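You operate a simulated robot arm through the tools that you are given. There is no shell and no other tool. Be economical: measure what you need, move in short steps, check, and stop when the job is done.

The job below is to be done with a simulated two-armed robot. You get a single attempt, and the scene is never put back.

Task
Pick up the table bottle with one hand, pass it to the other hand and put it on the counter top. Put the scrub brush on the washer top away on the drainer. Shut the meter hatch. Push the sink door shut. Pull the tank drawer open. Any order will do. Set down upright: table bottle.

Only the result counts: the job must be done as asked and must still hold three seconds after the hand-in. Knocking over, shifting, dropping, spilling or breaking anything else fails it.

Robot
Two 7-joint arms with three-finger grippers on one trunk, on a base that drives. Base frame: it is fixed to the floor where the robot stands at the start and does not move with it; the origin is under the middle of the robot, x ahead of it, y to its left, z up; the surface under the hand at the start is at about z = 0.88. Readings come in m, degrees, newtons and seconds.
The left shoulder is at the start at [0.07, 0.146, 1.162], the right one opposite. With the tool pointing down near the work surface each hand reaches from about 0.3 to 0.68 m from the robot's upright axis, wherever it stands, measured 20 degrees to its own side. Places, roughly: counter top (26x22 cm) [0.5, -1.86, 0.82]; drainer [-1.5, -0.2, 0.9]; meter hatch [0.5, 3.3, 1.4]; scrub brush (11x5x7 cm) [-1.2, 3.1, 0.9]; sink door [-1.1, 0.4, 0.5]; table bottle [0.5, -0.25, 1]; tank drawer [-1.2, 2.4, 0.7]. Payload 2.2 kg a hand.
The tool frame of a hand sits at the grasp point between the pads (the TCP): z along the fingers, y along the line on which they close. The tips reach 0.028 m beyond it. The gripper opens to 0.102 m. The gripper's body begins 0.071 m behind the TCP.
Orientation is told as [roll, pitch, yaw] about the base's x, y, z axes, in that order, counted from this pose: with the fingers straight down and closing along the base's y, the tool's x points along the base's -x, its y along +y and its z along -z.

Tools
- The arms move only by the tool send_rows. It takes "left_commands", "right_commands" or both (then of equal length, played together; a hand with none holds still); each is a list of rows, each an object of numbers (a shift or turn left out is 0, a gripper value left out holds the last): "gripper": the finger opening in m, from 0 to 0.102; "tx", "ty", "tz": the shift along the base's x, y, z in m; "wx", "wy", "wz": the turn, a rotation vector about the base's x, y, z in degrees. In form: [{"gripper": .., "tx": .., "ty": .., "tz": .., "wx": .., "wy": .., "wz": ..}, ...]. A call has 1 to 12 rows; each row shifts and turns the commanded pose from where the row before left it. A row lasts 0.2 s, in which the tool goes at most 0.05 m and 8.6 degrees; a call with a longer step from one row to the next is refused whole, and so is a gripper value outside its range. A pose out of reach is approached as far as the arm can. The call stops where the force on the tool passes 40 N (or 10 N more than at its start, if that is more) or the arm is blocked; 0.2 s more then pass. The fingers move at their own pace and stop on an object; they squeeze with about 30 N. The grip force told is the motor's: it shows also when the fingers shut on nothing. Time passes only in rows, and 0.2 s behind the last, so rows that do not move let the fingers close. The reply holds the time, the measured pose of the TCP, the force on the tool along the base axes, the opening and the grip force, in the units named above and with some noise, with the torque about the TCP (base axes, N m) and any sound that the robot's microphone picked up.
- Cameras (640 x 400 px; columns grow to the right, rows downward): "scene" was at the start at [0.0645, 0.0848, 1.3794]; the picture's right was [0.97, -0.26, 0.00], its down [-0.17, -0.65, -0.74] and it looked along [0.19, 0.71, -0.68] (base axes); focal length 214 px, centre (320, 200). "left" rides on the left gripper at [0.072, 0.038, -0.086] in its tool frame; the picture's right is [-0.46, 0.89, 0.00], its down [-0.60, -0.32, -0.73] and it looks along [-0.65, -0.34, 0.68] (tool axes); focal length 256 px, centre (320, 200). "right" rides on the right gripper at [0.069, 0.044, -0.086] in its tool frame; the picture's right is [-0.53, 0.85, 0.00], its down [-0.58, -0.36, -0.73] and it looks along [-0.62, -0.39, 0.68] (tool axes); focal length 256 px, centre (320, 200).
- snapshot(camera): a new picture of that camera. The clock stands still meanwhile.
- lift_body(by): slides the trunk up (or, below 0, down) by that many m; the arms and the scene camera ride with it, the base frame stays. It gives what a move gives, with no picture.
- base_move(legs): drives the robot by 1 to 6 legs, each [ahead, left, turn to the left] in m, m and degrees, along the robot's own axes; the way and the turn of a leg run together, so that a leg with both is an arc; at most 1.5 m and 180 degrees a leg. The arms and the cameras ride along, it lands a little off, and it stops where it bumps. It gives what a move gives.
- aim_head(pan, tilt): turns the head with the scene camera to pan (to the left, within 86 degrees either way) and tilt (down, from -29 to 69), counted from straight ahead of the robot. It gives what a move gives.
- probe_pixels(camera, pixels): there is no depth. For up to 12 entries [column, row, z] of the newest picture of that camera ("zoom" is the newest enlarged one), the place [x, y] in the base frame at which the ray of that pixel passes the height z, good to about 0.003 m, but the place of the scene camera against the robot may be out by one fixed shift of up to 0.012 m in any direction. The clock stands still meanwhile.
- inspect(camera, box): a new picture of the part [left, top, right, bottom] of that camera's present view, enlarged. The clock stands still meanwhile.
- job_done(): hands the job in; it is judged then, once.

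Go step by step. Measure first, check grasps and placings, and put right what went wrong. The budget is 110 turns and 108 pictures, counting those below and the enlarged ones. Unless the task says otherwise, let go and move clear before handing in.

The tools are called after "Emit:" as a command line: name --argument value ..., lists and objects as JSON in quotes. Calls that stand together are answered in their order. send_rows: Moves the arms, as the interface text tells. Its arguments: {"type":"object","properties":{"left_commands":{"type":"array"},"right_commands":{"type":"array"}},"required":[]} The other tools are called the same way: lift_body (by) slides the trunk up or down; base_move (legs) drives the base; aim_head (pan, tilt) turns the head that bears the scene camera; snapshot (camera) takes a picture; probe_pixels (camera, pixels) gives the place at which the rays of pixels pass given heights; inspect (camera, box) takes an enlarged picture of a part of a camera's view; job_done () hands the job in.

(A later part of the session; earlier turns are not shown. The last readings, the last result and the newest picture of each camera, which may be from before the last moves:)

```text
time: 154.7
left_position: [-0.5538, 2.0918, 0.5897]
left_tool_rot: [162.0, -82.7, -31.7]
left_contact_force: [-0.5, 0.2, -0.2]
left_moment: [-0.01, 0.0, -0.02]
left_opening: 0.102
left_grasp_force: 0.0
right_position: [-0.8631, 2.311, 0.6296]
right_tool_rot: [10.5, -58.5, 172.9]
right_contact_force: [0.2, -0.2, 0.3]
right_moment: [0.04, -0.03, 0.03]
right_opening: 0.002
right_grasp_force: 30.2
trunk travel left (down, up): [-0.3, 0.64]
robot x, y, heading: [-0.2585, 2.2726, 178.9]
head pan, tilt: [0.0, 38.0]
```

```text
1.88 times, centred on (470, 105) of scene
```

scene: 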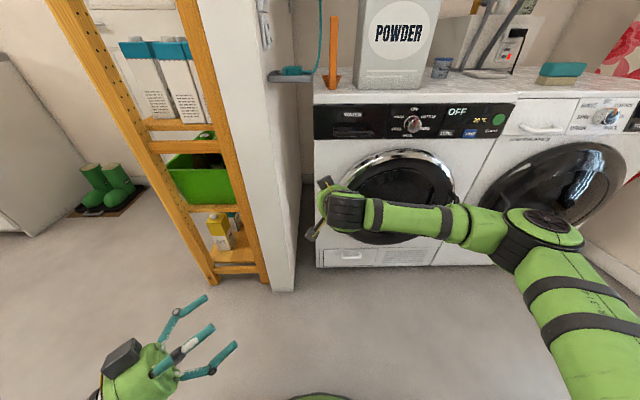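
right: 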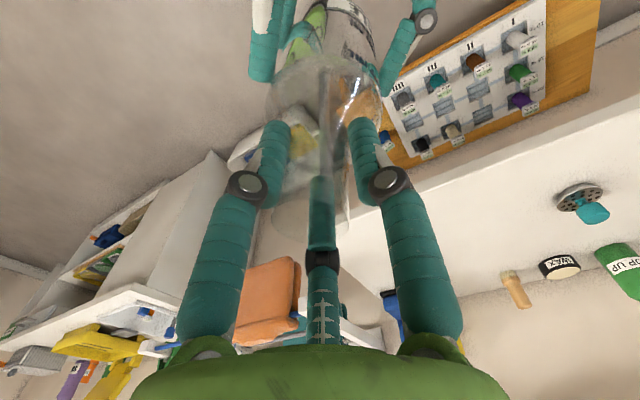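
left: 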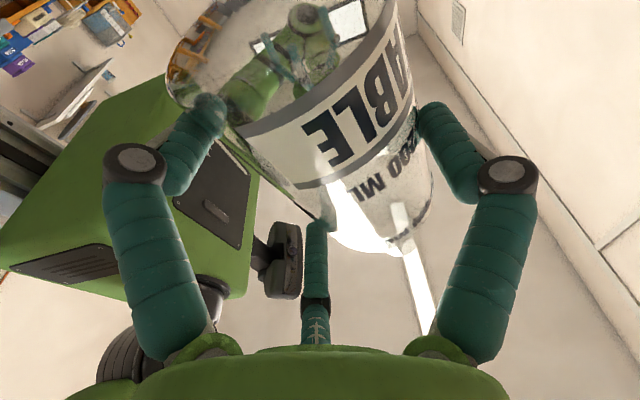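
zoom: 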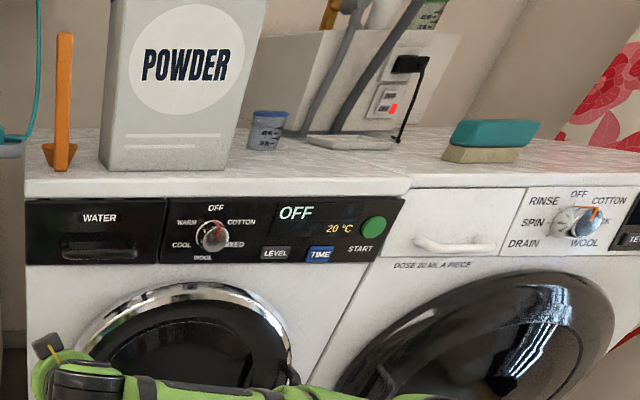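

The "WATER" drawer at (352,132) matches the tank drawer location. I'll enlarge its handle.

Emit:
inspect --camera "scene" --box '[312, 100, 392, 150]'

Emit:
probe_pixels --camera "zoom" --pixels '[[325, 270, 0.74], [325, 270, 0.75], [325, 270, 0.76]]'

```text
8.00 times, centred on (352, 125) of scene
```

zoom: 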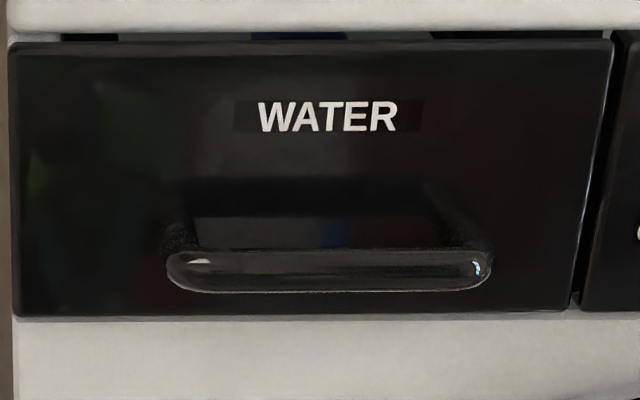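

```text
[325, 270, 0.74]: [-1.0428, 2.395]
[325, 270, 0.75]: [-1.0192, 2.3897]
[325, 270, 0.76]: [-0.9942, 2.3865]
```

It's a protruding horizontal bar handle, about 0.14 m long, near (-1.02, 2.39, 0.75). I'll level the right hand to point at -x and roll it so the fingers close vertically.

Emit:
send_rows --right_commands '[{"wy": 7.8, "tz": 0.03, "ty": 0.01}, {"wy": 7.8, "tz": 0.03, "ty": 0.01}, {"wy": 7.8, "tz": 0.03, "ty": 0.01}, {"wy": 7.8, "tz": 0.03, "ty": 0.01}, {"wx": 8.3, "ty": 0.01, "gripper": 0.06}, {"wx": 8.3, "ty": 0.01}, {"wx": 8.3, "ty": 0.01}, {"wx": 8.3, "ty": 0.01}, {"wx": 8.3}, {"wx": 8.3}, {"wx": 8.3}, {"wx": 8.3}]'

Emit:
send_rows --right_commands '[{"wx": 8.3}, {"wx": 8.3}, {"wx": 7}, {}]'

Emit:
snapshot --camera "right"

```text
time: 157.3
left_position: [-0.5548, 2.0934, 0.5889]
left_tool_rot: [162.1, -82.8, -31.6]
left_contact_force: [-0.4, 0.2, 0.7]
left_moment: [0.01, 0.03, 0.01]
left_opening: 0.1022
left_grasp_force: 0.2
right_position: [-0.8585, 2.3685, 0.7622]
right_tool_rot: [-85.4, -27.1, -90.1]
right_contact_force: [0.3, -0.1, -0.4]
right_moment: [0.0, 0.0, 0.01]
right_opening: 0.06
right_grasp_force: 0.0
right hand out of reach, approached as far as the arm can: row 4, 5, 6, 7, 8
trunk travel left (down, up): [-0.3, 0.64]
robot x, y, heading: [-0.2619, 2.2729, 178.7]
head pan, tilt: [0.0, 38.0]
```

```text
time: 158.3
left_position: [-0.5555, 2.092, 0.5892]
left_tool_rot: [162.0, -82.7, -31.6]
left_contact_force: [-0.2, -0.9, -0.2]
left_moment: [0.02, -0.02, 0.0]
left_opening: 0.1019
left_grasp_force: 0.1
right_position: [-0.8563, 2.3669, 0.7629]
right_tool_rot: [-85.5, -3.6, -90.1]
right_contact_force: [-0.2, 0.0, -0.2]
right_moment: [0.01, 0.03, 0.03]
right_opening: 0.06
right_grasp_force: 0.0
trunk travel left (down, up): [-0.3, 0.64]
robot x, y, heading: [-0.2584, 2.2715, 178.9]
head pan, tilt: [0.0, 38.0]
```

```text
14 pictures are left
```

right: 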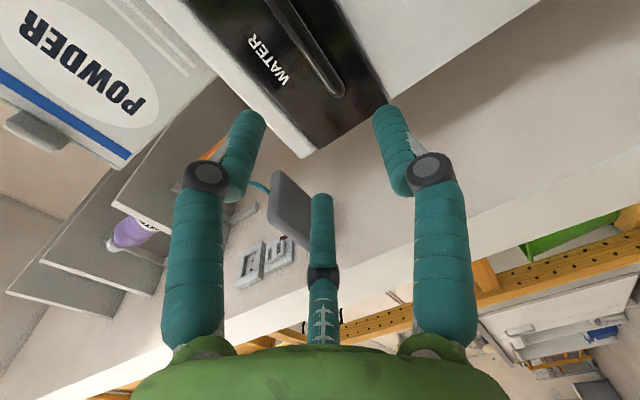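

The handle bar runs from about (280,5) to (338,90) in this view. I'll locate it.

Emit:
probe_pixels --camera "right" --pixels '[[338, 88, 0.75], [338, 88, 0.76], [338, 88, 0.74], [338, 88, 0.73], [310, 45, 0.75], [310, 45, 0.74], [388, 100, 0.73], [388, 100, 0.72]]'

Emit:
inspect --camera "right" --box '[240, 0, 400, 100]'

```text
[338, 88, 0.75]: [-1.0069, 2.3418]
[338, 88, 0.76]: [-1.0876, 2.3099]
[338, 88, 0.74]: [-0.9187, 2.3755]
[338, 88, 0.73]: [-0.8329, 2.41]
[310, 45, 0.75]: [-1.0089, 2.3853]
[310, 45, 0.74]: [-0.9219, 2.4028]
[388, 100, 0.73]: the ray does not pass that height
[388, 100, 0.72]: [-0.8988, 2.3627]
```

```text
4.00 times, centred on (320, 50) of right
```

zoom: 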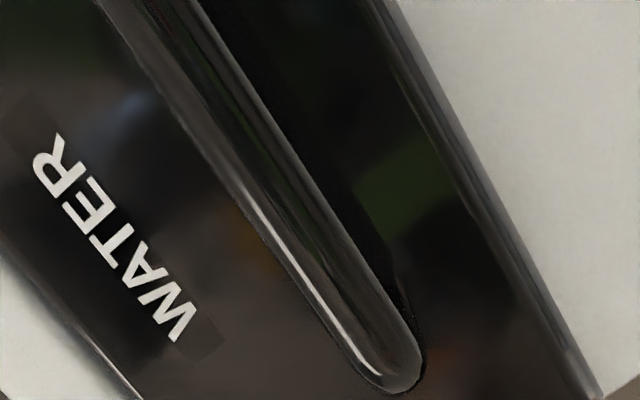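

The bar is at z≈0.752, x≈-1.02. I'll lower 1 cm, centre in y, and advance onto it, then close.

Emit:
send_rows --right_commands '[{"tz": -0.01, "ty": 0.016}, {"tx": -0.03}, {"tx": -0.03}, {"tx": -0.03}, {"tx": -0.03}, {"tx": -0.02}, {"tx": -0.01}, {}, {"gripper": 0.02}, {"gripper": 0.0}, {}, {}]'

Emit:
snapshot --camera "right"

```text
time: 160.9
left_position: [-0.5534, 2.0926, 0.5899]
left_tool_rot: [161.1, -82.5, -30.8]
left_contact_force: [-0.9, -0.6, 0.7]
left_moment: [0.05, 0.01, 0.03]
left_opening: 0.1019
left_grasp_force: 0.1
right_position: [-1.0061, 2.3888, 0.758]
right_tool_rot: [-86.1, -3.6, -90.3]
right_contact_force: [-3.0, 10.6, 14.1]
right_moment: [1.23, 0.05, 0.22]
right_opening: 0.0252
right_grasp_force: 45.1
trunk travel left (down, up): [-0.3, 0.64]
robot x, y, heading: [-0.258, 2.2702, 178.4]
head pan, tilt: [0.0, 38.0]
```

```text
12 pictures are left
```

right: 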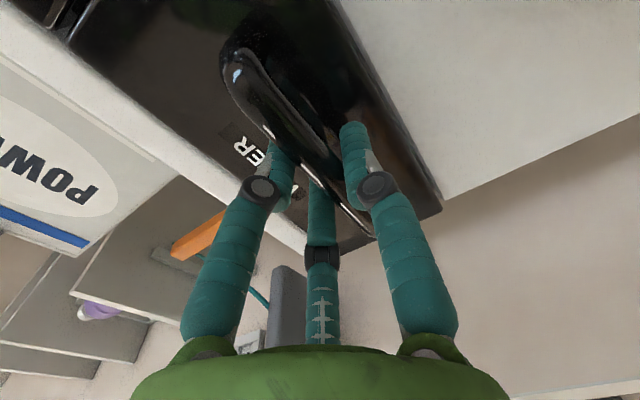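

The fingers hold the bar (0.025 m, 45 N). I'll pull toward +x.

Emit:
send_rows --right_commands '[{"tx": 0.015}, {"tx": 0.025}, {"tx": 0.03}, {"tx": 0.03}, {"tx": 0.03}, {"tx": 0.02}, {}]'

```text
time: 162.5
left_position: [-0.5539, 2.0929, 0.5906]
left_tool_rot: [160.7, -82.6, -30.3]
left_contact_force: [-0.6, 0.0, 0.3]
left_moment: [0.0, 0.0, 0.03]
left_opening: 0.102
left_grasp_force: 0.0
right_position: [-0.8585, 2.3881, 0.7583]
right_tool_rot: [-86.3, -3.8, -90.6]
right_contact_force: [-0.6, 16.1, 22.3]
right_moment: [1.42, 0.14, -0.5]
right_opening: 0.0254
right_grasp_force: 45.1
trunk travel left (down, up): [-0.3, 0.64]
robot x, y, heading: [-0.2617, 2.2724, 178.9]
head pan, tilt: [0.0, 38.0]
```

The drawer moved 0.148 m and is still gripped. I'll pull further with the arm.

Emit:
send_rows --right_commands '[{"tx": 0.02}, {"tx": 0.02}, {"tx": 0.02}, {}]'

Emit:
inspect --camera "scene" --box '[220, 50, 540, 250]'

```text
time: 163.5
left_position: [-0.554, 2.094, 0.5896]
left_tool_rot: [160.6, -82.6, -30.2]
left_contact_force: [0.5, -0.9, 0.2]
left_moment: [0.0, -0.02, -0.05]
left_opening: 0.1019
left_grasp_force: 0.1
right_position: [-0.7975, 2.3886, 0.7583]
right_tool_rot: [-86.3, -3.8, -90.6]
right_contact_force: [-0.6, 18.4, 23.2]
right_moment: [1.43, 0.08, 0.1]
right_opening: 0.025
right_grasp_force: 45.2
trunk travel left (down, up): [-0.3, 0.64]
robot x, y, heading: [-0.2583, 2.2736, 178.7]
head pan, tilt: [0.0, 38.0]
```

```text
2.00 times, centred on (380, 150) of scene
```

zoom: 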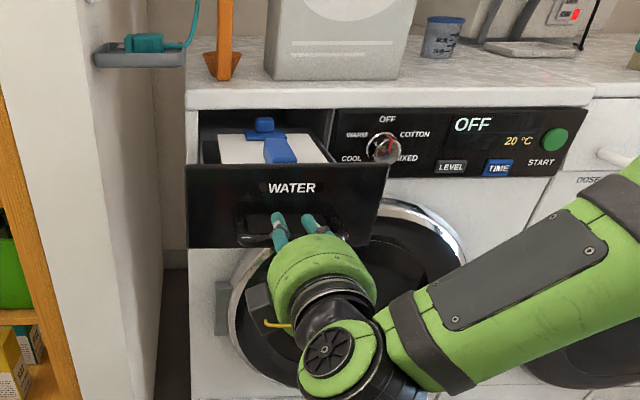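

The drawer is open 0.21 m and shows no end stop yet. I'll pull a bit more until it resists.

Emit:
send_rows --right_commands '[{"tx": 0.02}, {"tx": 0.02}, {"tx": 0.02}, {}]'

```text
time: 164.2
left_position: [-0.5557, 2.0945, 0.5886]
left_tool_rot: [161.7, -82.7, -31.5]
left_contact_force: [-0.2, 0.8, 0.3]
left_moment: [0.05, 0.0, 0.0]
left_opening: 0.1019
left_grasp_force: 0.0
right_position: [-0.7586, 2.3879, 0.758]
right_tool_rot: [-86.7, -3.7, -90.7]
right_contact_force: [-0.9, 5.5, 6.6]
right_moment: [0.98, 0.14, 0.73]
right_opening: 0.0254
right_grasp_force: 44.8
right hand out of reach, approached as far as the arm can: row 3
trunk travel left (down, up): [-0.3, 0.64]
robot x, y, heading: [-0.2585, 2.2719, 178.8]
head pan, tilt: [0.0, 38.0]
stopped in row 3 (right hand): the force on the tool passed its limit at 48 N (the readings are from after the stop); the commanded pose is now the measured one
```

The end stop is reached at about 0.25 m. I'll open the gripper, back off, and raise the trunk while driving to the brush.

Emit:
send_rows --right_commands '[{"gripper": 0.06}, {"gripper": 0.09}, {}]'

Emit:
base_move --legs '[[-0.16, 0, 0], [0, -0.92, 1.2]]'

Emit:
lift_body --by 0.4

Emit:
snapshot --camera "scene"

```text
time: 165.0
left_position: [-0.5547, 2.0931, 0.5883]
left_tool_rot: [162.0, -82.7, -31.6]
left_contact_force: [0.3, 0.4, 0.1]
left_moment: [-0.02, -0.01, -0.01]
left_opening: 0.1018
left_grasp_force: 0.1
right_position: [-0.7588, 2.3869, 0.7564]
right_tool_rot: [-86.3, -3.8, -90.6]
right_contact_force: [0.6, 1.4, 0.1]
right_moment: [0.03, -0.06, -0.01]
right_opening: 0.0899
right_grasp_force: 0.1
trunk travel left (down, up): [-0.3, 0.64]
robot x, y, heading: [-0.2611, 2.2712, 178.5]
head pan, tilt: [0.0, 38.0]
```

```text
time: 170.6
left_position: [-0.3816, 2.9603, 0.5889]
left_tool_rot: [162.0, -82.7, -30.4]
left_contact_force: [0.5, -0.9, -0.3]
left_moment: [0.0, -0.02, 0.03]
left_opening: 0.1019
left_grasp_force: 0.1
right_position: [-0.5904, 3.2507, 0.7577]
right_tool_rot: [-86.3, -3.7, -89.5]
right_contact_force: [-0.9, 0.1, 0.0]
right_moment: [-0.02, -0.01, -0.02]
right_opening: 0.0903
right_grasp_force: 0.2
trunk travel left (down, up): [-0.3, 0.64]
robot x, y, heading: [-0.0936, 3.1467, 179.9]
head pan, tilt: [0.0, 38.0]
```

```text
time: 174.5
left_position: [-0.3814, 2.9606, 0.9884]
left_tool_rot: [162.1, -82.8, -30.6]
left_contact_force: [-0.8, 0.3, -0.2]
left_moment: [0.03, -0.03, -0.03]
left_opening: 0.1021
left_grasp_force: 0.0
right_position: [-0.5897, 3.2508, 1.1565]
right_tool_rot: [-86.3, -3.6, -89.4]
right_contact_force: [0.4, 0.0, -0.5]
right_moment: [-0.01, -0.01, 0.0]
right_opening: 0.0902
right_grasp_force: 0.2
trunk travel left (down, up): [-0.7, 0.24]
robot x, y, heading: [-0.0904, 3.1449, 179.8]
head pan, tilt: [0.0, 38.0]
```

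```text
10 pictures are left
```

scene: 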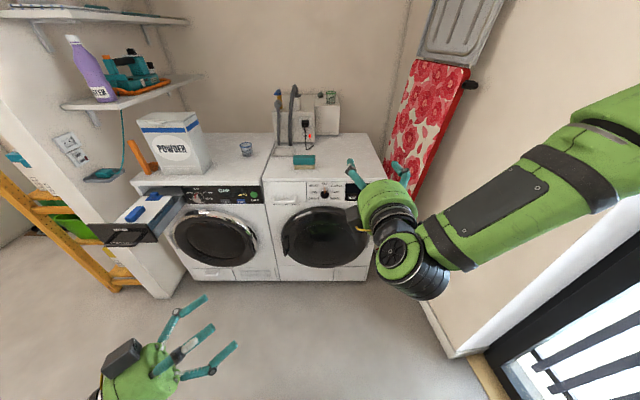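

The brush sits at (304,160), long axis along y. I'll measure it.

Emit:
probe_pixels --camera "scene" --pixels '[[304, 158, 0.92], [304, 158, 0.9], [293, 158, 0.9], [316, 158, 0.9], [304, 167, 0.85], [275, 182, 0.85], [350, 182, 0.85]]'

Emit:
inspect --camera "scene" --box '[264, 140, 344, 190]'

```text
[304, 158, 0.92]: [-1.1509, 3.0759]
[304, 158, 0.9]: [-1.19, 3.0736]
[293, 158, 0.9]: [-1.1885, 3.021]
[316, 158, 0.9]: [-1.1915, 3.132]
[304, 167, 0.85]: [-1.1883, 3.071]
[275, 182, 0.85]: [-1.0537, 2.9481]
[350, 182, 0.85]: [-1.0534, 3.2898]
```

```text
8.00 times, centred on (304, 165) of scene
```

zoom: 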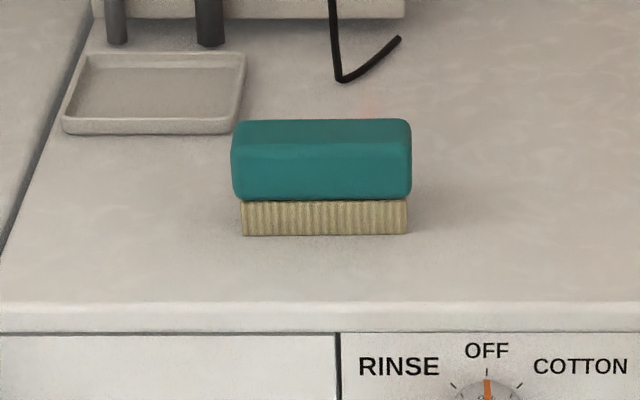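

I'll rotate the left hand to tool-down with fingers closing along x, and bring the right hand back to tool-down at the same time.

Emit:
send_rows --left_commands '[{"wx": -6.03, "wy": -5.35, "tz": 0.008, "tx": -0.006}, {"wx": -6.03, "wy": -5.35, "tz": 0.008, "tx": -0.006}, {"wx": -6.03, "wy": -5.35, "tz": 0.008, "tx": -0.006}, {"wx": -6.03, "wy": -5.35, "tz": 0.008, "tx": -0.006}, {"wx": -6.03, "wy": -5.35, "tz": 0.008, "tx": -0.006}, {"wx": -6.03, "wy": -5.35, "tz": 0.008, "tx": -0.006}, {"wx": -6.03, "wy": -5.35, "tz": 0.008, "tx": -0.006}, {"wx": -6.03, "wy": -5.35, "tz": 0.008, "tx": -0.006}, {"wx": -6.03, "wy": -5.35, "tz": 0.008, "tx": -0.006}, {"wx": -6.03, "wy": -5.35, "tz": 0.008, "tx": -0.006}, {"wx": -6.03, "wy": -5.35, "tz": 0.008, "tx": -0.006}, {"wx": -6.03, "wy": -5.35, "tz": 0.008, "tx": -0.006}]' --right_commands '[{"wx": -7.5, "gripper": 0.0}, {"wx": -7.5}, {"wx": -7.5}, {"wx": -7.5}, {"wx": -7.5}, {"wx": -7.5}, {"wx": -7.5}, {"wx": -7.5}, {"wx": -7.5}, {"wx": -7.5}, {"wx": -7.5}, {"wx": -7.5}]'

Emit:
send_rows --left_commands '[{"wz": -8.3}, {"wz": -8.3}, {"wz": -8.3}, {"wz": -8.3}, {"wz": -8.3}, {}, {}, {}, {}, {}, {}, {}]' --right_commands '[{"wy": -7.5}, {"wy": -7.5, "tx": 0.01}, {"wy": -7.5, "tx": 0.01}, {"wy": -7.5, "tx": 0.012}, {"wy": -7.5, "tx": 0.012}, {"wy": -7.5, "tx": 0.012}, {"wy": -7.5, "tx": 0.012}, {"wy": -7.5, "tx": 0.012}, {"wy": -7.5, "tx": 0.012}, {"wy": -7.5, "tx": 0.012}, {"wy": -7.5, "tx": 0.012}, {"wy": -7.5, "tx": 0.012}]'

```text
time: 177.1
left_position: [-0.4918, 2.915, 1.047]
left_tool_rot: [-0.1, 0.0, 129.3]
left_contact_force: [-0.4, -0.9, 0.2]
left_moment: [-0.02, -0.01, -0.02]
left_opening: 0.102
left_grasp_force: 0.1
left hand out of reach, approached as far as the arm can: row 1, 2, 3, 4, 5
right_position: [-0.5918, 3.2507, 1.1558]
right_tool_rot: [102.1, -86.0, 81.5]
right_contact_force: [0.4, 0.2, -0.3]
right_moment: [0.0, 0.04, 0.04]
right_opening: 0.0021
right_grasp_force: 30.2
trunk travel left (down, up): [-0.7, 0.24]
robot x, y, heading: [-0.0868, 3.1482, 180.0]
head pan, tilt: [0.0, 38.0]
```

```text
time: 179.7
left_position: [-0.491, 2.9146, 1.0456]
left_tool_rot: [-0.1, -0.2, 87.8]
left_contact_force: [-0.8, -0.4, 1.1]
left_moment: [0.0, -0.02, 0.01]
left_opening: 0.1019
left_grasp_force: 0.0
right_position: [-0.4649, 3.2507, 1.1562]
right_tool_rot: [3.7, -0.5, 176.4]
right_contact_force: [-0.5, -0.4, 1.0]
right_moment: [0.0, -0.01, 0.02]
right_opening: 0.0018
right_grasp_force: 29.9
trunk travel left (down, up): [-0.7, 0.24]
robot x, y, heading: [-0.093, 3.1499, 180.3]
head pan, tilt: [0.0, 38.0]
```

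Both hands are tool-down. I'll drive forward 0.57 m and 0.1 m right so the left hand comes near the brush, then look through the left camera.

Emit:
base_move --legs '[[0.3, -0.1, 0], [0.27, 0, 0]]'

Emit:
send_rows --left_commands '[{"tx": -0.03, "ty": 0.01}, {"tx": -0.03, "ty": 0.015}, {"tx": -0.03, "ty": 0.015}, {"ty": 0.015}, {}]'

Emit:
snapshot --camera "left"

```text
time: 183.3
left_position: [-1.0564, 3.0068, 1.0482]
left_tool_rot: [-0.1, -0.2, 88.5]
left_contact_force: [0.5, -0.5, 0.5]
left_moment: [0.02, 0.0, -0.02]
left_opening: 0.1022
left_grasp_force: 0.0
right_position: [-1.031, 3.3442, 1.1566]
right_tool_rot: [3.8, -0.7, 176.9]
right_contact_force: [-0.2, 0.8, 0.0]
right_moment: [0.0, 0.03, 0.0]
right_opening: 0.0021
right_grasp_force: 30.1
trunk travel left (down, up): [-0.7, 0.24]
robot x, y, heading: [-0.6567, 3.2464, -179.6]
head pan, tilt: [0.0, 38.0]
```

```text
time: 184.5
left_position: [-1.1467, 3.0638, 1.0467]
left_tool_rot: [0.0, -0.2, 88.6]
left_contact_force: [-1.2, -0.6, 0.9]
left_moment: [-0.01, 0.0, 0.0]
left_opening: 0.1019
left_grasp_force: 0.1
right_position: [-1.0335, 3.3445, 1.1567]
right_tool_rot: [3.7, -0.7, 176.9]
right_contact_force: [-0.2, -0.1, 0.4]
right_moment: [0.0, -0.01, 0.0]
right_opening: 0.002
right_grasp_force: 30.3
trunk travel left (down, up): [-0.7, 0.24]
robot x, y, heading: [-0.6578, 3.2457, -179.6]
head pan, tilt: [0.0, 38.0]
```

```text
8 pictures are left
```

left: 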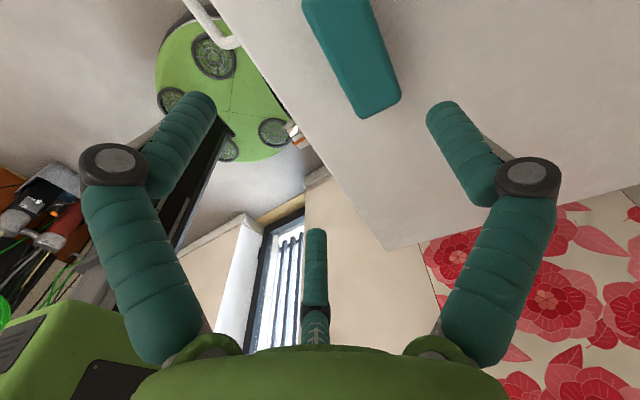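

The brush shows from (303,0) to (400,100). I'll probe its top corners.

Emit:
probe_pixels --camera "left" --pixels '[[360, 117, 0.9], [400, 98, 0.9], [304, 8, 0.92], [368, 8, 0.92], [360, 117, 0.92], [400, 98, 0.92], [372, 95, 0.93], [305, 145, 0.85], [388, 250, 0.85]]'

```text
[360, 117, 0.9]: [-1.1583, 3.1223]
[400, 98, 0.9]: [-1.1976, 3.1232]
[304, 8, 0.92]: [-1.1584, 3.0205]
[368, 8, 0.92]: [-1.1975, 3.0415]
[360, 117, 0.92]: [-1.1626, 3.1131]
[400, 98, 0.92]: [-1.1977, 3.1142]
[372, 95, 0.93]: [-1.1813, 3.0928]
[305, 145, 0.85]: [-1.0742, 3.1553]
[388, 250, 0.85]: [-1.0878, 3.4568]
```

The brush centre is at about (-1.179, 3.07), top near 0.92. I'll align, descend to z 0.90 and close.

Emit:
send_rows --left_commands '[{"tx": -0.032, "ty": 0.006}, {"tz": -0.03}, {"tz": -0.03}, {"tz": -0.03}, {"tz": -0.03}, {"tz": -0.027}, {}, {"gripper": 0.05}, {"gripper": 0.03}, {"gripper": 0.02}, {}]'

```text
time: 186.9
left_position: [-1.1592, 3.0501, 0.9114]
left_tool_rot: [0.1, -0.3, 88.6]
left_contact_force: [-1.4, -0.2, 5.5]
left_moment: [0.2, 0.2, -0.02]
left_opening: 0.0548
left_grasp_force: 30.2
left hand out of reach, approached as far as the arm can: row 4, 5, 6
right_position: [-1.0318, 3.344, 1.1578]
right_tool_rot: [3.8, -0.7, 176.9]
right_contact_force: [0.1, 0.5, 0.6]
right_moment: [0.0, -0.01, 0.02]
right_opening: 0.002
right_grasp_force: 29.5
trunk travel left (down, up): [-0.7, 0.24]
robot x, y, heading: [-0.6603, 3.2434, -179.9]
head pan, tilt: [0.0, 38.0]
```

The fingers closed on something at 0.055 m. I'll lift 0.1 m and check.

Emit:
send_rows --left_commands '[{"tz": 0.02}, {"tz": 0.03}, {"tz": 0.03}, {"tz": 0.02, "tx": 0.02}, {}]'

Emit:
snapshot --camera "left"

```text
time: 188.1
left_position: [-1.1395, 3.0525, 1.0104]
left_tool_rot: [-0.1, -0.1, 88.5]
left_contact_force: [0.0, -0.2, -0.7]
left_moment: [-0.04, -0.02, 0.01]
left_opening: 0.0543
left_grasp_force: 30.4
right_position: [-1.0344, 3.3443, 1.1572]
right_tool_rot: [3.6, -0.6, 177.0]
right_contact_force: [-0.4, -1.0, 0.1]
right_moment: [-0.02, 0.0, 0.0]
right_opening: 0.002
right_grasp_force: 29.6
trunk travel left (down, up): [-0.7, 0.24]
robot x, y, heading: [-0.6569, 3.245, -179.4]
head pan, tilt: [0.0, 38.0]
```

```text
7 pictures are left
```

left: 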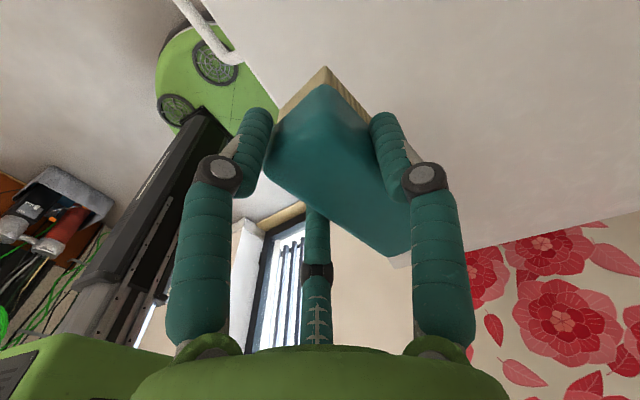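

The brush is held in the left hand. Turns are getting short, so I'll chain: back off, turn to face the hatch, and look at it.

Emit:
base_move --legs '[[-0.4, 0.2, 0], [0, 0, 179.5]]'

Emit:
aim_head --pan 15 --tilt 5

Emit:
snapshot --camera "scene"

```text
time: 198.0
left_position: [0.2296, 3.2139, 1.0096]
left_tool_rot: [-0.2, -0.2, -94.3]
left_contact_force: [0.5, -0.2, -2.1]
left_moment: [0.02, 0.04, -0.01]
left_opening: 0.0536
left_grasp_force: 30.0
right_position: [0.1087, 2.929, 1.1567]
right_tool_rot: [3.7, -0.6, -5.9]
right_contact_force: [0.2, 0.6, -0.3]
right_moment: [-0.01, 0.0, 0.01]
right_opening: 0.0019
right_grasp_force: 29.8
trunk travel left (down, up): [-0.7, 0.24]
robot x, y, heading: [-0.2616, 3.0435, -2.3]
head pan, tilt: [0.0, 38.0]
```

```text
time: 199.0
left_position: [0.2287, 3.2146, 1.0107]
left_tool_rot: [-0.2, -0.2, -94.3]
left_contact_force: [-0.3, -0.3, -0.5]
left_moment: [0.03, 0.03, -0.02]
left_opening: 0.0536
left_grasp_force: 30.3
right_position: [0.1085, 2.9289, 1.1576]
right_tool_rot: [3.7, -0.6, -6.0]
right_contact_force: [-0.1, 0.0, 0.8]
right_moment: [0.02, -0.01, 0.02]
right_opening: 0.0019
right_grasp_force: 30.0
trunk travel left (down, up): [-0.7, 0.24]
robot x, y, heading: [-0.2653, 3.0463, -2.2]
head pan, tilt: [15.0, 5.0]
```

```text
6 pictures are left
```

scene: 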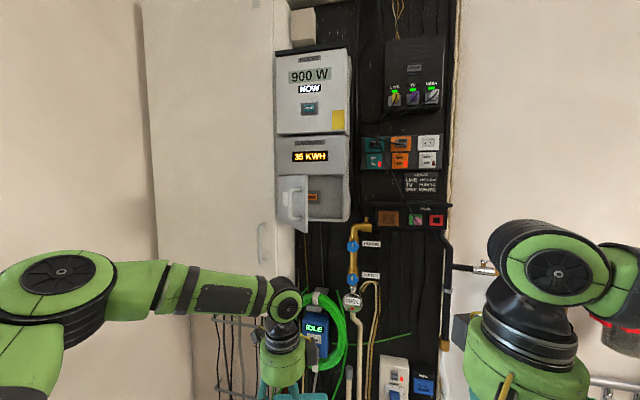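

The open hatch is at (293,202) on the lower meter box. I'll enlarge it and probe its location.

Emit:
inspect --camera "scene" --box '[260, 130, 372, 235]'

Emit:
probe_pixels --camera "scene" --pixels '[[278, 203, 1.33], [307, 203, 1.33], [307, 203, 1.34], [307, 203, 1.345], [348, 218, 1.33], [348, 218, 1.32], [348, 218, 1.31], [348, 140, 1.5], [350, 218, 1.3], [307, 228, 1.3], [277, 218, 1.3], [307, 176, 1.4]]'

```text
3.81 times, centred on (316, 182) of scene
```

zoom: 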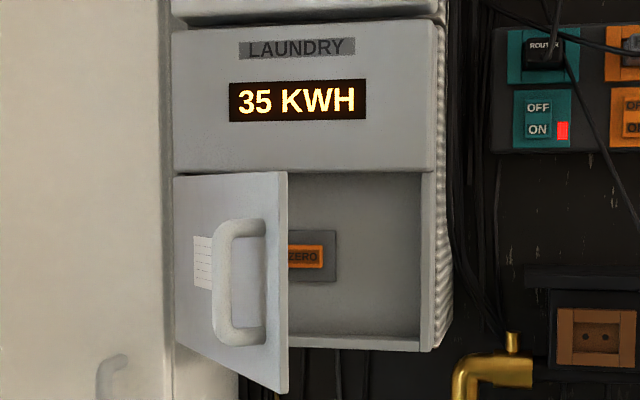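

```text
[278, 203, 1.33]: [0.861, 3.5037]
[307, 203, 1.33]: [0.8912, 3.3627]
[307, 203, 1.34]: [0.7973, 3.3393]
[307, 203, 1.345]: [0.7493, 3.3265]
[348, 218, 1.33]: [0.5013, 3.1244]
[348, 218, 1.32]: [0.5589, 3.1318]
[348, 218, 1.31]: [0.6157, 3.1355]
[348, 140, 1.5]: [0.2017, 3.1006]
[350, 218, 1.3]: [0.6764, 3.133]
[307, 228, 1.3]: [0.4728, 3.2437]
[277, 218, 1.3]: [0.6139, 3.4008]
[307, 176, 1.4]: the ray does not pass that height
```

The hatch is hinged on its left edge at about (0.6, 3.385), with the free edge near (0.40, 3.23), z 1.23–1.40. I'll raise the trunk, move the left hand aside, and position the right hand in front of the hatch's outer face.

Emit:
lift_body --by 0.1

Emit:
send_rows --left_commands '[{"tx": -0.03, "ty": 0.03}, {"tx": -0.03, "ty": 0.03}, {"tx": -0.03, "ty": 0.03}, {"tx": -0.01, "ty": 0.01}, {}, {}, {}, {}, {}]' --right_commands '[{}, {}, {}, {"tx": 0.011, "ty": 0.03}, {"tx": 0.011, "ty": 0.03}, {"tx": 0.011, "ty": 0.03}, {"tx": 0.011, "ty": 0.03}, {"tx": 0.011, "ty": 0.035}, {}]'

Emit:
base_move --legs '[[0.115, 0.155, 2.2]]'

Emit:
snapshot --camera "scene"

```text
time: 200.3
left_position: [0.23, 3.2155, 1.1103]
left_tool_rot: [-0.1, -0.2, -94.4]
left_contact_force: [0.4, 0.0, -0.5]
left_moment: [0.03, 0.03, -0.01]
left_opening: 0.0537
left_grasp_force: 30.1
right_position: [0.1089, 2.9285, 1.2567]
right_tool_rot: [3.7, -0.5, -5.9]
right_contact_force: [-0.4, -0.4, -0.4]
right_moment: [-0.01, -0.04, 0.0]
right_opening: 0.0022
right_grasp_force: 30.2
trunk travel left (down, up): [-0.8, 0.14]
robot x, y, heading: [-0.2615, 3.0485, -2.2]
head pan, tilt: [15.0, 5.0]
```

```text
time: 202.3
left_position: [0.1297, 3.3132, 1.1122]
left_tool_rot: [-0.1, -0.2, -94.3]
left_contact_force: [-0.3, -0.4, 0.1]
left_moment: [0.04, -0.01, 0.03]
left_opening: 0.0536
left_grasp_force: 29.9
right_position: [0.1615, 3.0849, 1.2557]
right_tool_rot: [3.8, -0.6, -6.0]
right_contact_force: [0.5, -0.3, 0.0]
right_moment: [0.02, -0.01, 0.02]
right_opening: 0.0021
right_grasp_force: 29.8
trunk travel left (down, up): [-0.8, 0.14]
robot x, y, heading: [-0.2601, 3.0441, -2.4]
head pan, tilt: [15.0, 5.0]
```

```text
time: 203.9
left_position: [0.2369, 3.4736, 1.1136]
left_tool_rot: [0.1, -0.1, -92.3]
left_contact_force: [0.2, -0.6, -0.7]
left_moment: [0.08, -0.04, 0.01]
left_opening: 0.0534
left_grasp_force: 29.7
right_position: [0.278, 3.2464, 1.2586]
right_tool_rot: [3.9, -0.7, -3.8]
right_contact_force: [-0.3, -0.5, -0.5]
right_moment: [0.07, -0.01, -0.02]
right_opening: 0.0021
right_grasp_force: 30.3
trunk travel left (down, up): [-0.8, 0.14]
robot x, y, heading: [-0.143, 3.195, -0.3]
head pan, tilt: [15.0, 5.0]
```

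```text
4 pictures are left
```

scene: 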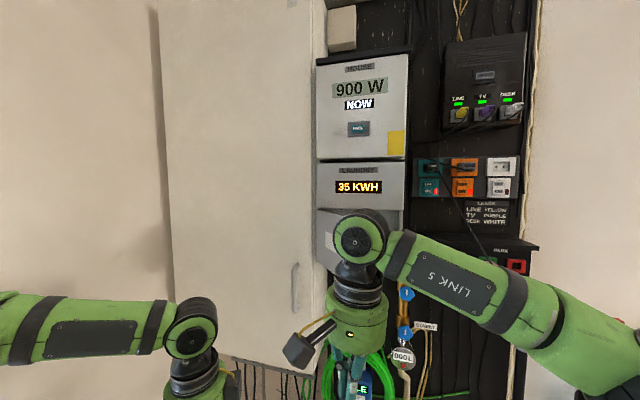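

The right hand is in front of the hatch. I'll retract the left hand a little, drive forward, and finish the push with the arm.

Emit:
send_rows --left_commands '[{"tx": -0.03}, {"tx": -0.03}, {"tx": -0.02}, {}]'

Emit:
base_move --legs '[[0.15, 0, 0]]'

Emit:
send_rows --right_commands '[{"tx": 0.015, "ty": -0.005}, {"tx": 0.015, "ty": -0.005}, {"tx": 0.015, "ty": -0.005}, {"tx": 0.015, "ty": -0.005}, {"tx": 0.015, "ty": -0.005}, {"tx": 0.015, "ty": -0.005}, {"tx": 0.015}, {"tx": 0.015}, {}]'

Emit:
snapshot --camera "scene"

```text
time: 204.9
left_position: [0.1607, 3.4751, 1.1126]
left_tool_rot: [-0.1, -0.2, -92.3]
left_contact_force: [-0.9, 0.0, -1.7]
left_moment: [0.02, 0.02, -0.02]
left_opening: 0.0533
left_grasp_force: 30.9
right_position: [0.2789, 3.2489, 1.2566]
right_tool_rot: [3.7, -0.7, -3.8]
right_contact_force: [0.2, -0.1, 0.0]
right_moment: [-0.02, 0.01, 0.01]
right_opening: 0.0021
right_grasp_force: 29.3
trunk travel left (down, up): [-0.8, 0.14]
robot x, y, heading: [-0.1421, 3.1997, -0.4]
head pan, tilt: [15.0, 5.0]
```

```text
time: 206.1
left_position: [0.2534, 3.4767, 1.1107]
left_tool_rot: [-0.2, -0.3, -92.0]
left_contact_force: [0.2, 0.4, -1.5]
left_moment: [0.02, 0.0, 0.01]
left_opening: 0.0534
left_grasp_force: 30.2
right_position: [0.3648, 3.2504, 1.2581]
right_tool_rot: [2.8, 0.3, -2.6]
right_contact_force: [-0.9, 0.3, -0.1]
right_moment: [0.01, 0.0, -0.02]
right_opening: 0.0021
right_grasp_force: 29.9
trunk travel left (down, up): [-0.8, 0.14]
robot x, y, heading: [-0.0489, 3.1958, -0.1]
head pan, tilt: [15.0, 5.0]
stopped in leg 1: the force on the tool passed its limit at 110 N (the readings are from after the stop); the commanded pose is now the measured one
```

```text
time: 206.7
left_position: [0.2495, 3.4694, 1.1148]
left_tool_rot: [0.1, 0.2, -92.1]
left_contact_force: [0.2, -0.2, -1.3]
left_moment: [0.06, 0.02, -0.01]
left_opening: 0.0535
left_grasp_force: 30.1
right_position: [0.3861, 3.2245, 1.2568]
right_tool_rot: [2.4, 0.5, -2.6]
right_contact_force: [-20.7, -17.4, 1.6]
right_moment: [1.43, -1.84, -0.69]
right_opening: 0.0021
right_grasp_force: 30.3
trunk travel left (down, up): [-0.8, 0.14]
robot x, y, heading: [-0.0485, 3.1916, -0.4]
head pan, tilt: [15.0, 5.0]
stopped in row 3 (right hand): the force on the tool passed its limit at 45 N (the readings are from after the stop); the commanded pose is now the measured one
```

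```text
3 pictures are left
```

scene: 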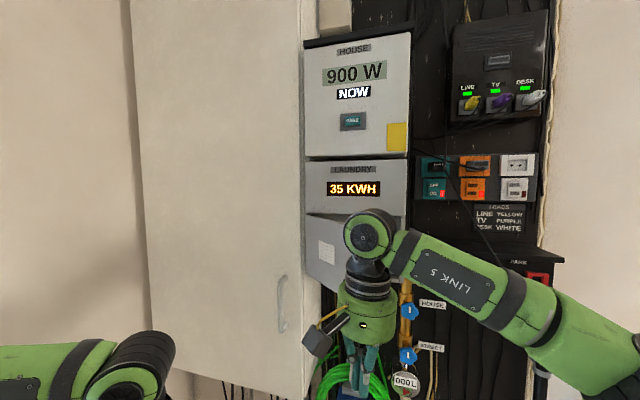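

The push jammed; the reaction (-21, -17 N) shows I was pressing the handle from its right side. I'll back off, shift 6 cm left so the hand acts left of the handle, then push in and sweep right.

Emit:
base_move --legs '[[-0.07, 0, 0], [0, 0.065, 0]]'

Emit:
send_rows --right_commands '[{"tx": 0.02}, {"tx": 0.02}, {"tx": 0.02}, {"tx": 0.015}, {"tx": 0.01}]'

Emit:
send_rows --right_commands '[{"tx": 0.008, "ty": -0.02}, {"tx": 0.01, "ty": -0.02}, {"tx": 0.015, "ty": -0.015}, {"tx": 0.02, "ty": -0.01}, {"tx": 0.02}]'

Emit:
send_rows --right_commands '[{"tx": 0.015}, {"tx": 0.015}, {"tx": 0.015}, {"tx": 0.015}]'

Emit:
inspect --camera "scene" --box '[270, 130, 510, 330]'

```text
time: 208.3
left_position: [0.1878, 3.5328, 1.1132]
left_tool_rot: [-0.3, 0.1, -92.1]
left_contact_force: [0.5, -0.2, -0.6]
left_moment: [0.1, 0.04, 0.0]
left_opening: 0.0531
left_grasp_force: 29.6
right_position: [0.3274, 3.2922, 1.2534]
right_tool_rot: [2.6, 1.0, -2.6]
right_contact_force: [1.1, -1.2, -0.8]
right_moment: [0.07, 0.04, 0.01]
right_opening: 0.0022
right_grasp_force: 30.1
trunk travel left (down, up): [-0.8, 0.14]
robot x, y, heading: [-0.1158, 3.2556, -0.0]
head pan, tilt: [15.0, 5.0]
```

```text
time: 209.5
left_position: [0.1857, 3.538, 1.1116]
left_tool_rot: [-0.1, -0.2, -91.9]
left_contact_force: [1.0, -1.1, -0.5]
left_moment: [0.03, 0.02, 0.03]
left_opening: 0.0532
left_grasp_force: 30.1
right_position: [0.4112, 3.2948, 1.2518]
right_tool_rot: [2.3, 0.8, -2.5]
right_contact_force: [0.0, -0.3, 0.3]
right_moment: [0.02, -0.04, 0.0]
right_opening: 0.0021
right_grasp_force: 29.8
trunk travel left (down, up): [-0.8, 0.14]
robot x, y, heading: [-0.1178, 3.2584, -0.1]
head pan, tilt: [15.0, 5.0]
```

```text
time: 210.7
left_position: [0.1855, 3.5384, 1.1118]
left_tool_rot: [-0.1, -0.2, -92.0]
left_contact_force: [-0.1, 1.1, -0.6]
left_moment: [0.0, 0.03, 0.01]
left_opening: 0.053
left_grasp_force: 29.5
right_position: [0.4712, 3.2272, 1.2489]
right_tool_rot: [2.2, 0.7, -2.5]
right_contact_force: [0.2, -0.2, 0.6]
right_moment: [-0.04, 0.01, 0.01]
right_opening: 0.0023
right_grasp_force: 30.5
right hand out of reach, approached as far as the arm can: row 5
trunk travel left (down, up): [-0.8, 0.14]
robot x, y, heading: [-0.115, 3.2534, 0.0]
head pan, tilt: [15.0, 5.0]
```

```text
time: 211.7
left_position: [0.1853, 3.5392, 1.1112]
left_tool_rot: [-0.1, -0.2, -92.0]
left_contact_force: [0.4, 0.4, -1.2]
left_moment: [0.03, 0.01, 0.02]
left_opening: 0.0531
left_grasp_force: 29.7
right_position: [0.4784, 3.2151, 1.2374]
right_tool_rot: [2.2, 0.7, -2.5]
right_contact_force: [0.4, 0.4, -0.7]
right_moment: [0.02, 0.01, -0.04]
right_opening: 0.0021
right_grasp_force: 30.5
right hand out of reach, approached as far as the arm can: row 1, 2, 3, 4
trunk travel left (down, up): [-0.8, 0.14]
robot x, y, heading: [-0.1184, 3.2564, 0.1]
head pan, tilt: [15.0, 5.0]
```

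```text
2.00 times, centred on (390, 230) of scene
5 turns are left
```

zoom: 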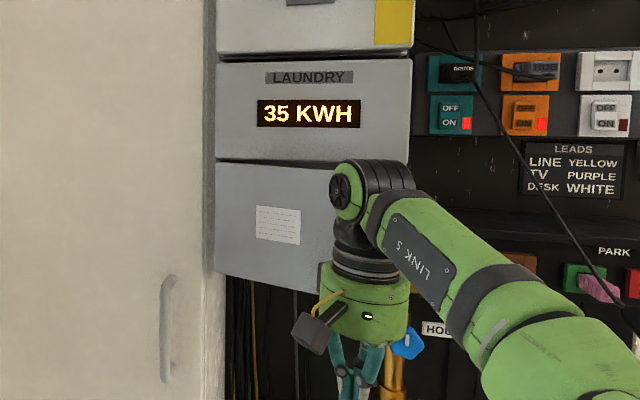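

The hatch is nearly shut but the arm is out of reach. I'll push with the base until it stops, then back off and check.

Emit:
base_move --legs '[[0.12, 0, 0]]'

Emit:
send_rows --right_commands '[{"tx": 0.01}, {"tx": 0.01}, {}]'

Emit:
base_move --legs '[[-0.12, 0, 0], [0, -0.2, 0]]'

Emit:
send_rows --right_commands '[{"tx": -0.03}, {"tx": -0.04, "ty": -0.02}, {"tx": -0.04, "ty": -0.03}, {"ty": -0.04}, {"ty": -0.03}, {}]'

Emit:
inspect --camera "scene" --box '[160, 110, 400, 310]'

```text
time: 212.8
left_position: [0.2597, 3.5393, 1.1129]
left_tool_rot: [0.1, -0.1, -91.8]
left_contact_force: [0.2, 0.0, -0.3]
left_moment: [0.07, -0.02, 0.0]
left_opening: 0.0531
left_grasp_force: 30.3
right_position: [0.5442, 3.2155, 1.241]
right_tool_rot: [1.9, 2.4, -2.5]
right_contact_force: [-6.4, -0.1, -0.3]
right_moment: [-0.02, -0.72, 0.03]
right_opening: 0.0021
right_grasp_force: 29.3
trunk travel left (down, up): [-0.8, 0.14]
robot x, y, heading: [-0.0387, 3.2622, 0.4]
head pan, tilt: [15.0, 5.0]
stopped in leg 1: the force on the tool passed its limit at 286 N (the readings are from after the stop); the commanded pose is now the measured one
```

```text
time: 213.6
left_position: [0.2582, 3.5417, 1.1122]
left_tool_rot: [0.0, -0.4, -91.9]
left_contact_force: [-0.3, -0.6, -0.7]
left_moment: [0.03, -0.02, 0.01]
left_opening: 0.0529
left_grasp_force: 29.8
right_position: [0.5446, 3.2144, 1.241]
right_tool_rot: [1.7, 2.3, -2.3]
right_contact_force: [-8.0, 5.9, 2.6]
right_moment: [-0.66, -1.2, 0.37]
right_opening: 0.002
right_grasp_force: 29.5
right hand out of reach, approached as far as the arm can: row 1, 2
trunk travel left (down, up): [-0.8, 0.14]
robot x, y, heading: [-0.0409, 3.2605, -0.2]
head pan, tilt: [15.0, 5.0]
```

```text
time: 216.0
left_position: [0.1446, 3.3449, 1.1106]
left_tool_rot: [-0.1, -0.2, -91.6]
left_contact_force: [0.4, 0.3, -2.4]
left_moment: [-0.06, -0.01, -0.03]
left_opening: 0.0529
left_grasp_force: 29.8
right_position: [0.4315, 3.0189, 1.2377]
right_tool_rot: [1.6, 2.5, -2.3]
right_contact_force: [-0.3, 1.0, 0.0]
right_moment: [-0.05, 0.0, 0.0]
right_opening: 0.0021
right_grasp_force: 30.2
trunk travel left (down, up): [-0.8, 0.14]
robot x, y, heading: [-0.1555, 3.0607, 0.2]
head pan, tilt: [15.0, 5.0]
```

```text
time: 217.4
left_position: [0.1436, 3.3428, 1.1124]
left_tool_rot: [-0.2, -0.1, -91.7]
left_contact_force: [-0.4, 0.0, -0.9]
left_moment: [-0.02, 0.0, 0.01]
left_opening: 0.0531
left_grasp_force: 30.5
right_position: [0.3211, 2.892, 1.2371]
right_tool_rot: [1.6, 2.6, -2.5]
right_contact_force: [0.2, 0.3, 0.3]
right_moment: [-0.02, -0.03, 0.03]
right_opening: 0.0023
right_grasp_force: 29.9
trunk travel left (down, up): [-0.8, 0.14]
robot x, y, heading: [-0.1592, 3.0604, 0.1]
head pan, tilt: [15.0, 5.0]
```

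```text
2.00 times, centred on (280, 210) of scene
4 turns are left
```

zoom: 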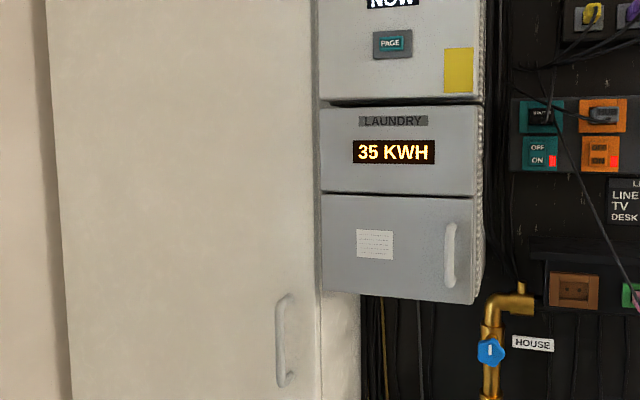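

The hatch is shut flush. Next I'll retract the right hand, turn, and drive to the drainer, then take the last picture.

Emit:
send_rows --right_commands '[{"tx": -0.03, "tz": 0.01}, {"tx": -0.03, "ty": -0.02, "tz": 0.01}, {"tx": -0.03, "ty": -0.03, "tz": 0.01}, {"tx": -0.02, "ty": -0.02, "tz": 0.01}, {}]'

Emit:
base_move --legs '[[0, 0, -180], [0, 1.0, 0], [0, 1.0, 0], [0, 1.03, 0], [0.4, 0, 0]]'

Emit:
lift_body --by -0.1

Emit:
aim_head --pan 12 --tilt 35

Emit:
snapshot --camera "scene"

```text
time: 218.6
left_position: [0.1445, 3.3434, 1.1114]
left_tool_rot: [-0.1, -0.2, -91.7]
left_contact_force: [-0.6, -0.5, -1.6]
left_moment: [0.05, 0.02, -0.01]
left_opening: 0.0526
left_grasp_force: 30.1
right_position: [0.2124, 2.826, 1.2752]
right_tool_rot: [1.7, 2.7, -2.4]
right_contact_force: [0.4, -0.4, 0.9]
right_moment: [-0.02, 0.02, -0.01]
right_opening: 0.002
right_grasp_force: 30.3
trunk travel left (down, up): [-0.8, 0.14]
robot x, y, heading: [-0.158, 3.0604, 0.0]
head pan, tilt: [15.0, 5.0]
```

```text
time: 242.9
left_position: [-1.1858, -0.0749, 1.1118]
left_tool_rot: [0.0, -0.2, 80.4]
left_contact_force: [1.1, 0.2, -0.7]
left_moment: [-0.03, -0.02, -0.01]
left_opening: 0.0525
left_grasp_force: 30.4
right_position: [-1.1828, 0.4458, 1.2756]
right_tool_rot: [1.8, 2.4, 169.7]
right_contact_force: [-0.5, 0.1, 0.0]
right_moment: [0.01, 0.03, 0.01]
right_opening: 0.0023
right_grasp_force: 29.6
trunk travel left (down, up): [-0.8, 0.14]
robot x, y, heading: [-0.8494, 0.1624, 172.5]
head pan, tilt: [15.0, 5.0]
```

```text
time: 244.2
left_position: [-1.1854, -0.0753, 1.0123]
left_tool_rot: [-0.1, -0.1, 80.3]
left_contact_force: [0.0, -0.4, -0.8]
left_moment: [-0.02, -0.01, 0.01]
left_opening: 0.0525
left_grasp_force: 29.8
right_position: [-1.1846, 0.4464, 1.1766]
right_tool_rot: [1.9, 2.5, 169.7]
right_contact_force: [0.3, 0.2, -0.1]
right_moment: [-0.01, -0.01, 0.0]
right_opening: 0.002
right_grasp_force: 30.3
trunk travel left (down, up): [-0.7, 0.24]
robot x, y, heading: [-0.8483, 0.1636, 172.1]
head pan, tilt: [15.0, 5.0]
```

```text
time: 245.2
left_position: [-1.1868, -0.0742, 1.0107]
left_tool_rot: [-0.1, -0.3, 80.5]
left_contact_force: [0.1, -0.4, -1.9]
left_moment: [-0.03, -0.03, 0.0]
left_opening: 0.0524
left_grasp_force: 29.5
right_position: [-1.1846, 0.4469, 1.1753]
right_tool_rot: [1.8, 2.5, 169.7]
right_contact_force: [0.7, 0.8, 0.2]
right_moment: [0.0, 0.0, 0.02]
right_opening: 0.0021
right_grasp_force: 29.7
trunk travel left (down, up): [-0.7, 0.24]
robot x, y, heading: [-0.849, 0.1656, 172.0]
head pan, tilt: [12.0, 35.0]
```

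```text
0 pictures are left
3 turns are left
```

scene: 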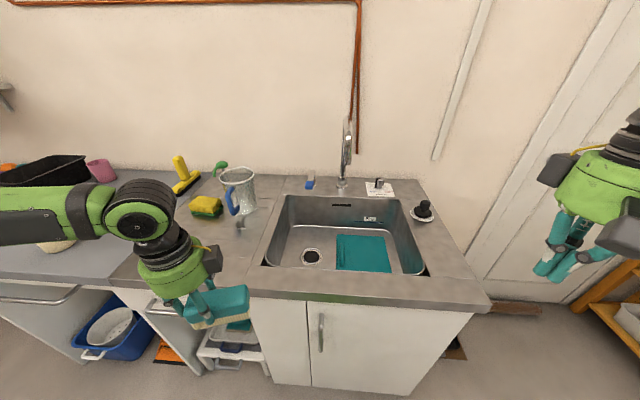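

The sink door is still shut, the brush is held, and the free steel drainer area lies between the sponge (207,207) and the front edge. I'll probe this and shift the base so the left hand can reach it.

Emit:
probe_pixels --camera "scene" --pixels '[[207, 218, 0.88], [238, 213, 0.88], [265, 265, 0.88], [285, 198, 0.88], [250, 292, 0.88], [112, 278, 0.88], [195, 196, 0.88], [235, 245, 0.88], [190, 230, 0.88], [310, 300, 0.88], [222, 218, 0.88]]'

Emit:
base_move --legs '[[0.02, 0.2, 8]]'

```text
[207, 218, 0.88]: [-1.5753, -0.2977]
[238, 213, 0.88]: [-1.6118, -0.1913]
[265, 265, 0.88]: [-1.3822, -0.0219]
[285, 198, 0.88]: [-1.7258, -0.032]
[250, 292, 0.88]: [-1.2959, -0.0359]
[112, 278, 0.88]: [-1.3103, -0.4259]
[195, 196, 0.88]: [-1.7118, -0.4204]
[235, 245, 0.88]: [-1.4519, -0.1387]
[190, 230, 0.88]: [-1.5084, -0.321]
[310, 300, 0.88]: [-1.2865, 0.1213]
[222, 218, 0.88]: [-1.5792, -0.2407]
```

```text
time: 246.7
left_position: [-1.1814, -0.311, 1.0113]
left_tool_rot: [-0.1, -0.1, 88.5]
left_contact_force: [-0.2, 0.6, -0.8]
left_moment: [-0.03, -0.04, -0.02]
left_opening: 0.0525
left_grasp_force: 30.5
right_position: [-1.2528, 0.2045, 1.1744]
right_tool_rot: [1.9, 2.7, 177.9]
right_contact_force: [0.3, 0.2, 0.8]
right_moment: [-0.05, -0.01, -0.02]
right_opening: 0.0018
right_grasp_force: 30.2
trunk travel left (down, up): [-0.7, 0.24]
robot x, y, heading: [-0.8829, -0.0301, -179.9]
head pan, tilt: [12.0, 35.0]
2 turns are left
```

The target spot at (-1.44, -0.2) is clear of the sponge, jug and sink. I'll close in, place the brush by lowering until contact, release and withdraw.

Emit:
base_move --legs '[[0.07, 0, 0]]'

Emit:
send_rows --left_commands '[{"tx": -0.03, "ty": 0.018, "tz": 0.01}, {"tx": -0.038, "ty": 0.022}, {"tx": -0.038, "ty": 0.022}, {"tx": -0.038, "ty": 0.022}, {"tx": -0.036, "ty": 0.022}, {}]'

Emit:
send_rows --left_commands '[{"tz": -0.02}, {"tz": -0.02}, {"tz": -0.01}, {"tz": -0.006}, {"tz": -0.006}, {"tz": -0.006}, {"tz": -0.006}, {"tz": -0.006}, {"tz": -0.006}, {"tz": -0.006}]'

Emit:
send_rows --left_commands '[{}, {"gripper": 0.07}, {"gripper": 0.095}, {}, {}]'

Emit:
send_rows --left_commands '[{"tz": 0.02}, {"tz": 0.03}, {"tz": 0.03}, {"tz": 0.03}, {"tz": 0.02, "tx": 0.02}, {"tx": 0.03}, {}]'

```text
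time: 247.8
left_position: [-1.2487, -0.3132, 1.0125]
left_tool_rot: [0.0, -0.1, 88.6]
left_contact_force: [-0.4, -0.3, -0.5]
left_moment: [-0.05, 0.0, 0.02]
left_opening: 0.0528
left_grasp_force: 30.0
right_position: [-1.3197, 0.2041, 1.177]
right_tool_rot: [1.8, 2.4, 177.9]
right_contact_force: [0.5, -0.2, 0.3]
right_moment: [-0.02, 0.04, -0.02]
right_opening: 0.0022
right_grasp_force: 29.8
trunk travel left (down, up): [-0.7, 0.24]
robot x, y, heading: [-0.9487, -0.0331, -179.4]
head pan, tilt: [12.0, 35.0]
```

```text
time: 249.2
left_position: [-1.4277, -0.209, 1.0224]
left_tool_rot: [-0.1, -0.1, 88.6]
left_contact_force: [-0.6, -0.4, -0.1]
left_moment: [-0.01, 0.0, 0.06]
left_opening: 0.0525
left_grasp_force: 30.1
right_position: [-1.3216, 0.2022, 1.1757]
right_tool_rot: [1.7, 2.6, 177.9]
right_contact_force: [-0.4, -0.3, -0.2]
right_moment: [0.05, 0.0, 0.03]
right_opening: 0.0022
right_grasp_force: 29.6
trunk travel left (down, up): [-0.7, 0.24]
robot x, y, heading: [-0.9525, -0.0302, -179.6]
head pan, tilt: [12.0, 35.0]
```

```text
time: 251.3
left_position: [-1.4289, -0.2056, 0.9323]
left_tool_rot: [0.2, -0.2, 88.5]
left_contact_force: [0.2, 0.3, 24.9]
left_moment: [0.44, 0.24, -0.02]
left_opening: 0.0521
left_grasp_force: 29.6
right_position: [-1.3182, 0.2036, 1.1762]
right_tool_rot: [1.9, 2.4, 177.8]
right_contact_force: [-0.5, -0.6, -0.2]
right_moment: [-0.03, 0.0, -0.01]
right_opening: 0.002
right_grasp_force: 29.8
trunk travel left (down, up): [-0.7, 0.24]
robot x, y, heading: [-0.9514, -0.0306, -179.5]
head pan, tilt: [12.0, 35.0]
```

```text
time: 252.6
left_position: [-1.4309, -0.2078, 0.9295]
left_tool_rot: [-0.2, 0.0, 88.6]
left_contact_force: [0.4, 0.4, 0.6]
left_moment: [0.0, 0.01, 0.0]
left_opening: 0.0947
left_grasp_force: 0.0
right_position: [-1.3217, 0.2033, 1.1756]
right_tool_rot: [1.8, 2.5, 178.0]
right_contact_force: [-0.4, 0.9, 0.4]
right_moment: [0.0, 0.0, 0.02]
right_opening: 0.0022
right_grasp_force: 29.8
trunk travel left (down, up): [-0.7, 0.24]
robot x, y, heading: [-0.9502, -0.0291, -179.4]
head pan, tilt: [12.0, 35.0]
```

```text
time: 254.2
left_position: [-1.382, -0.2076, 1.0603]
left_tool_rot: [-0.1, -0.2, 88.6]
left_contact_force: [-0.6, -0.3, -1.1]
left_moment: [0.0, -0.02, 0.0]
left_opening: 0.095
left_grasp_force: 0.0
right_position: [-1.3223, 0.2034, 1.1761]
right_tool_rot: [1.8, 2.5, 177.9]
right_contact_force: [-0.1, -0.3, -0.6]
right_moment: [-0.07, -0.01, 0.03]
right_opening: 0.0022
right_grasp_force: 30.1
trunk travel left (down, up): [-0.7, 0.24]
robot x, y, heading: [-0.9519, -0.0305, -179.6]
head pan, tilt: [12.0, 35.0]
1 turns are left
```

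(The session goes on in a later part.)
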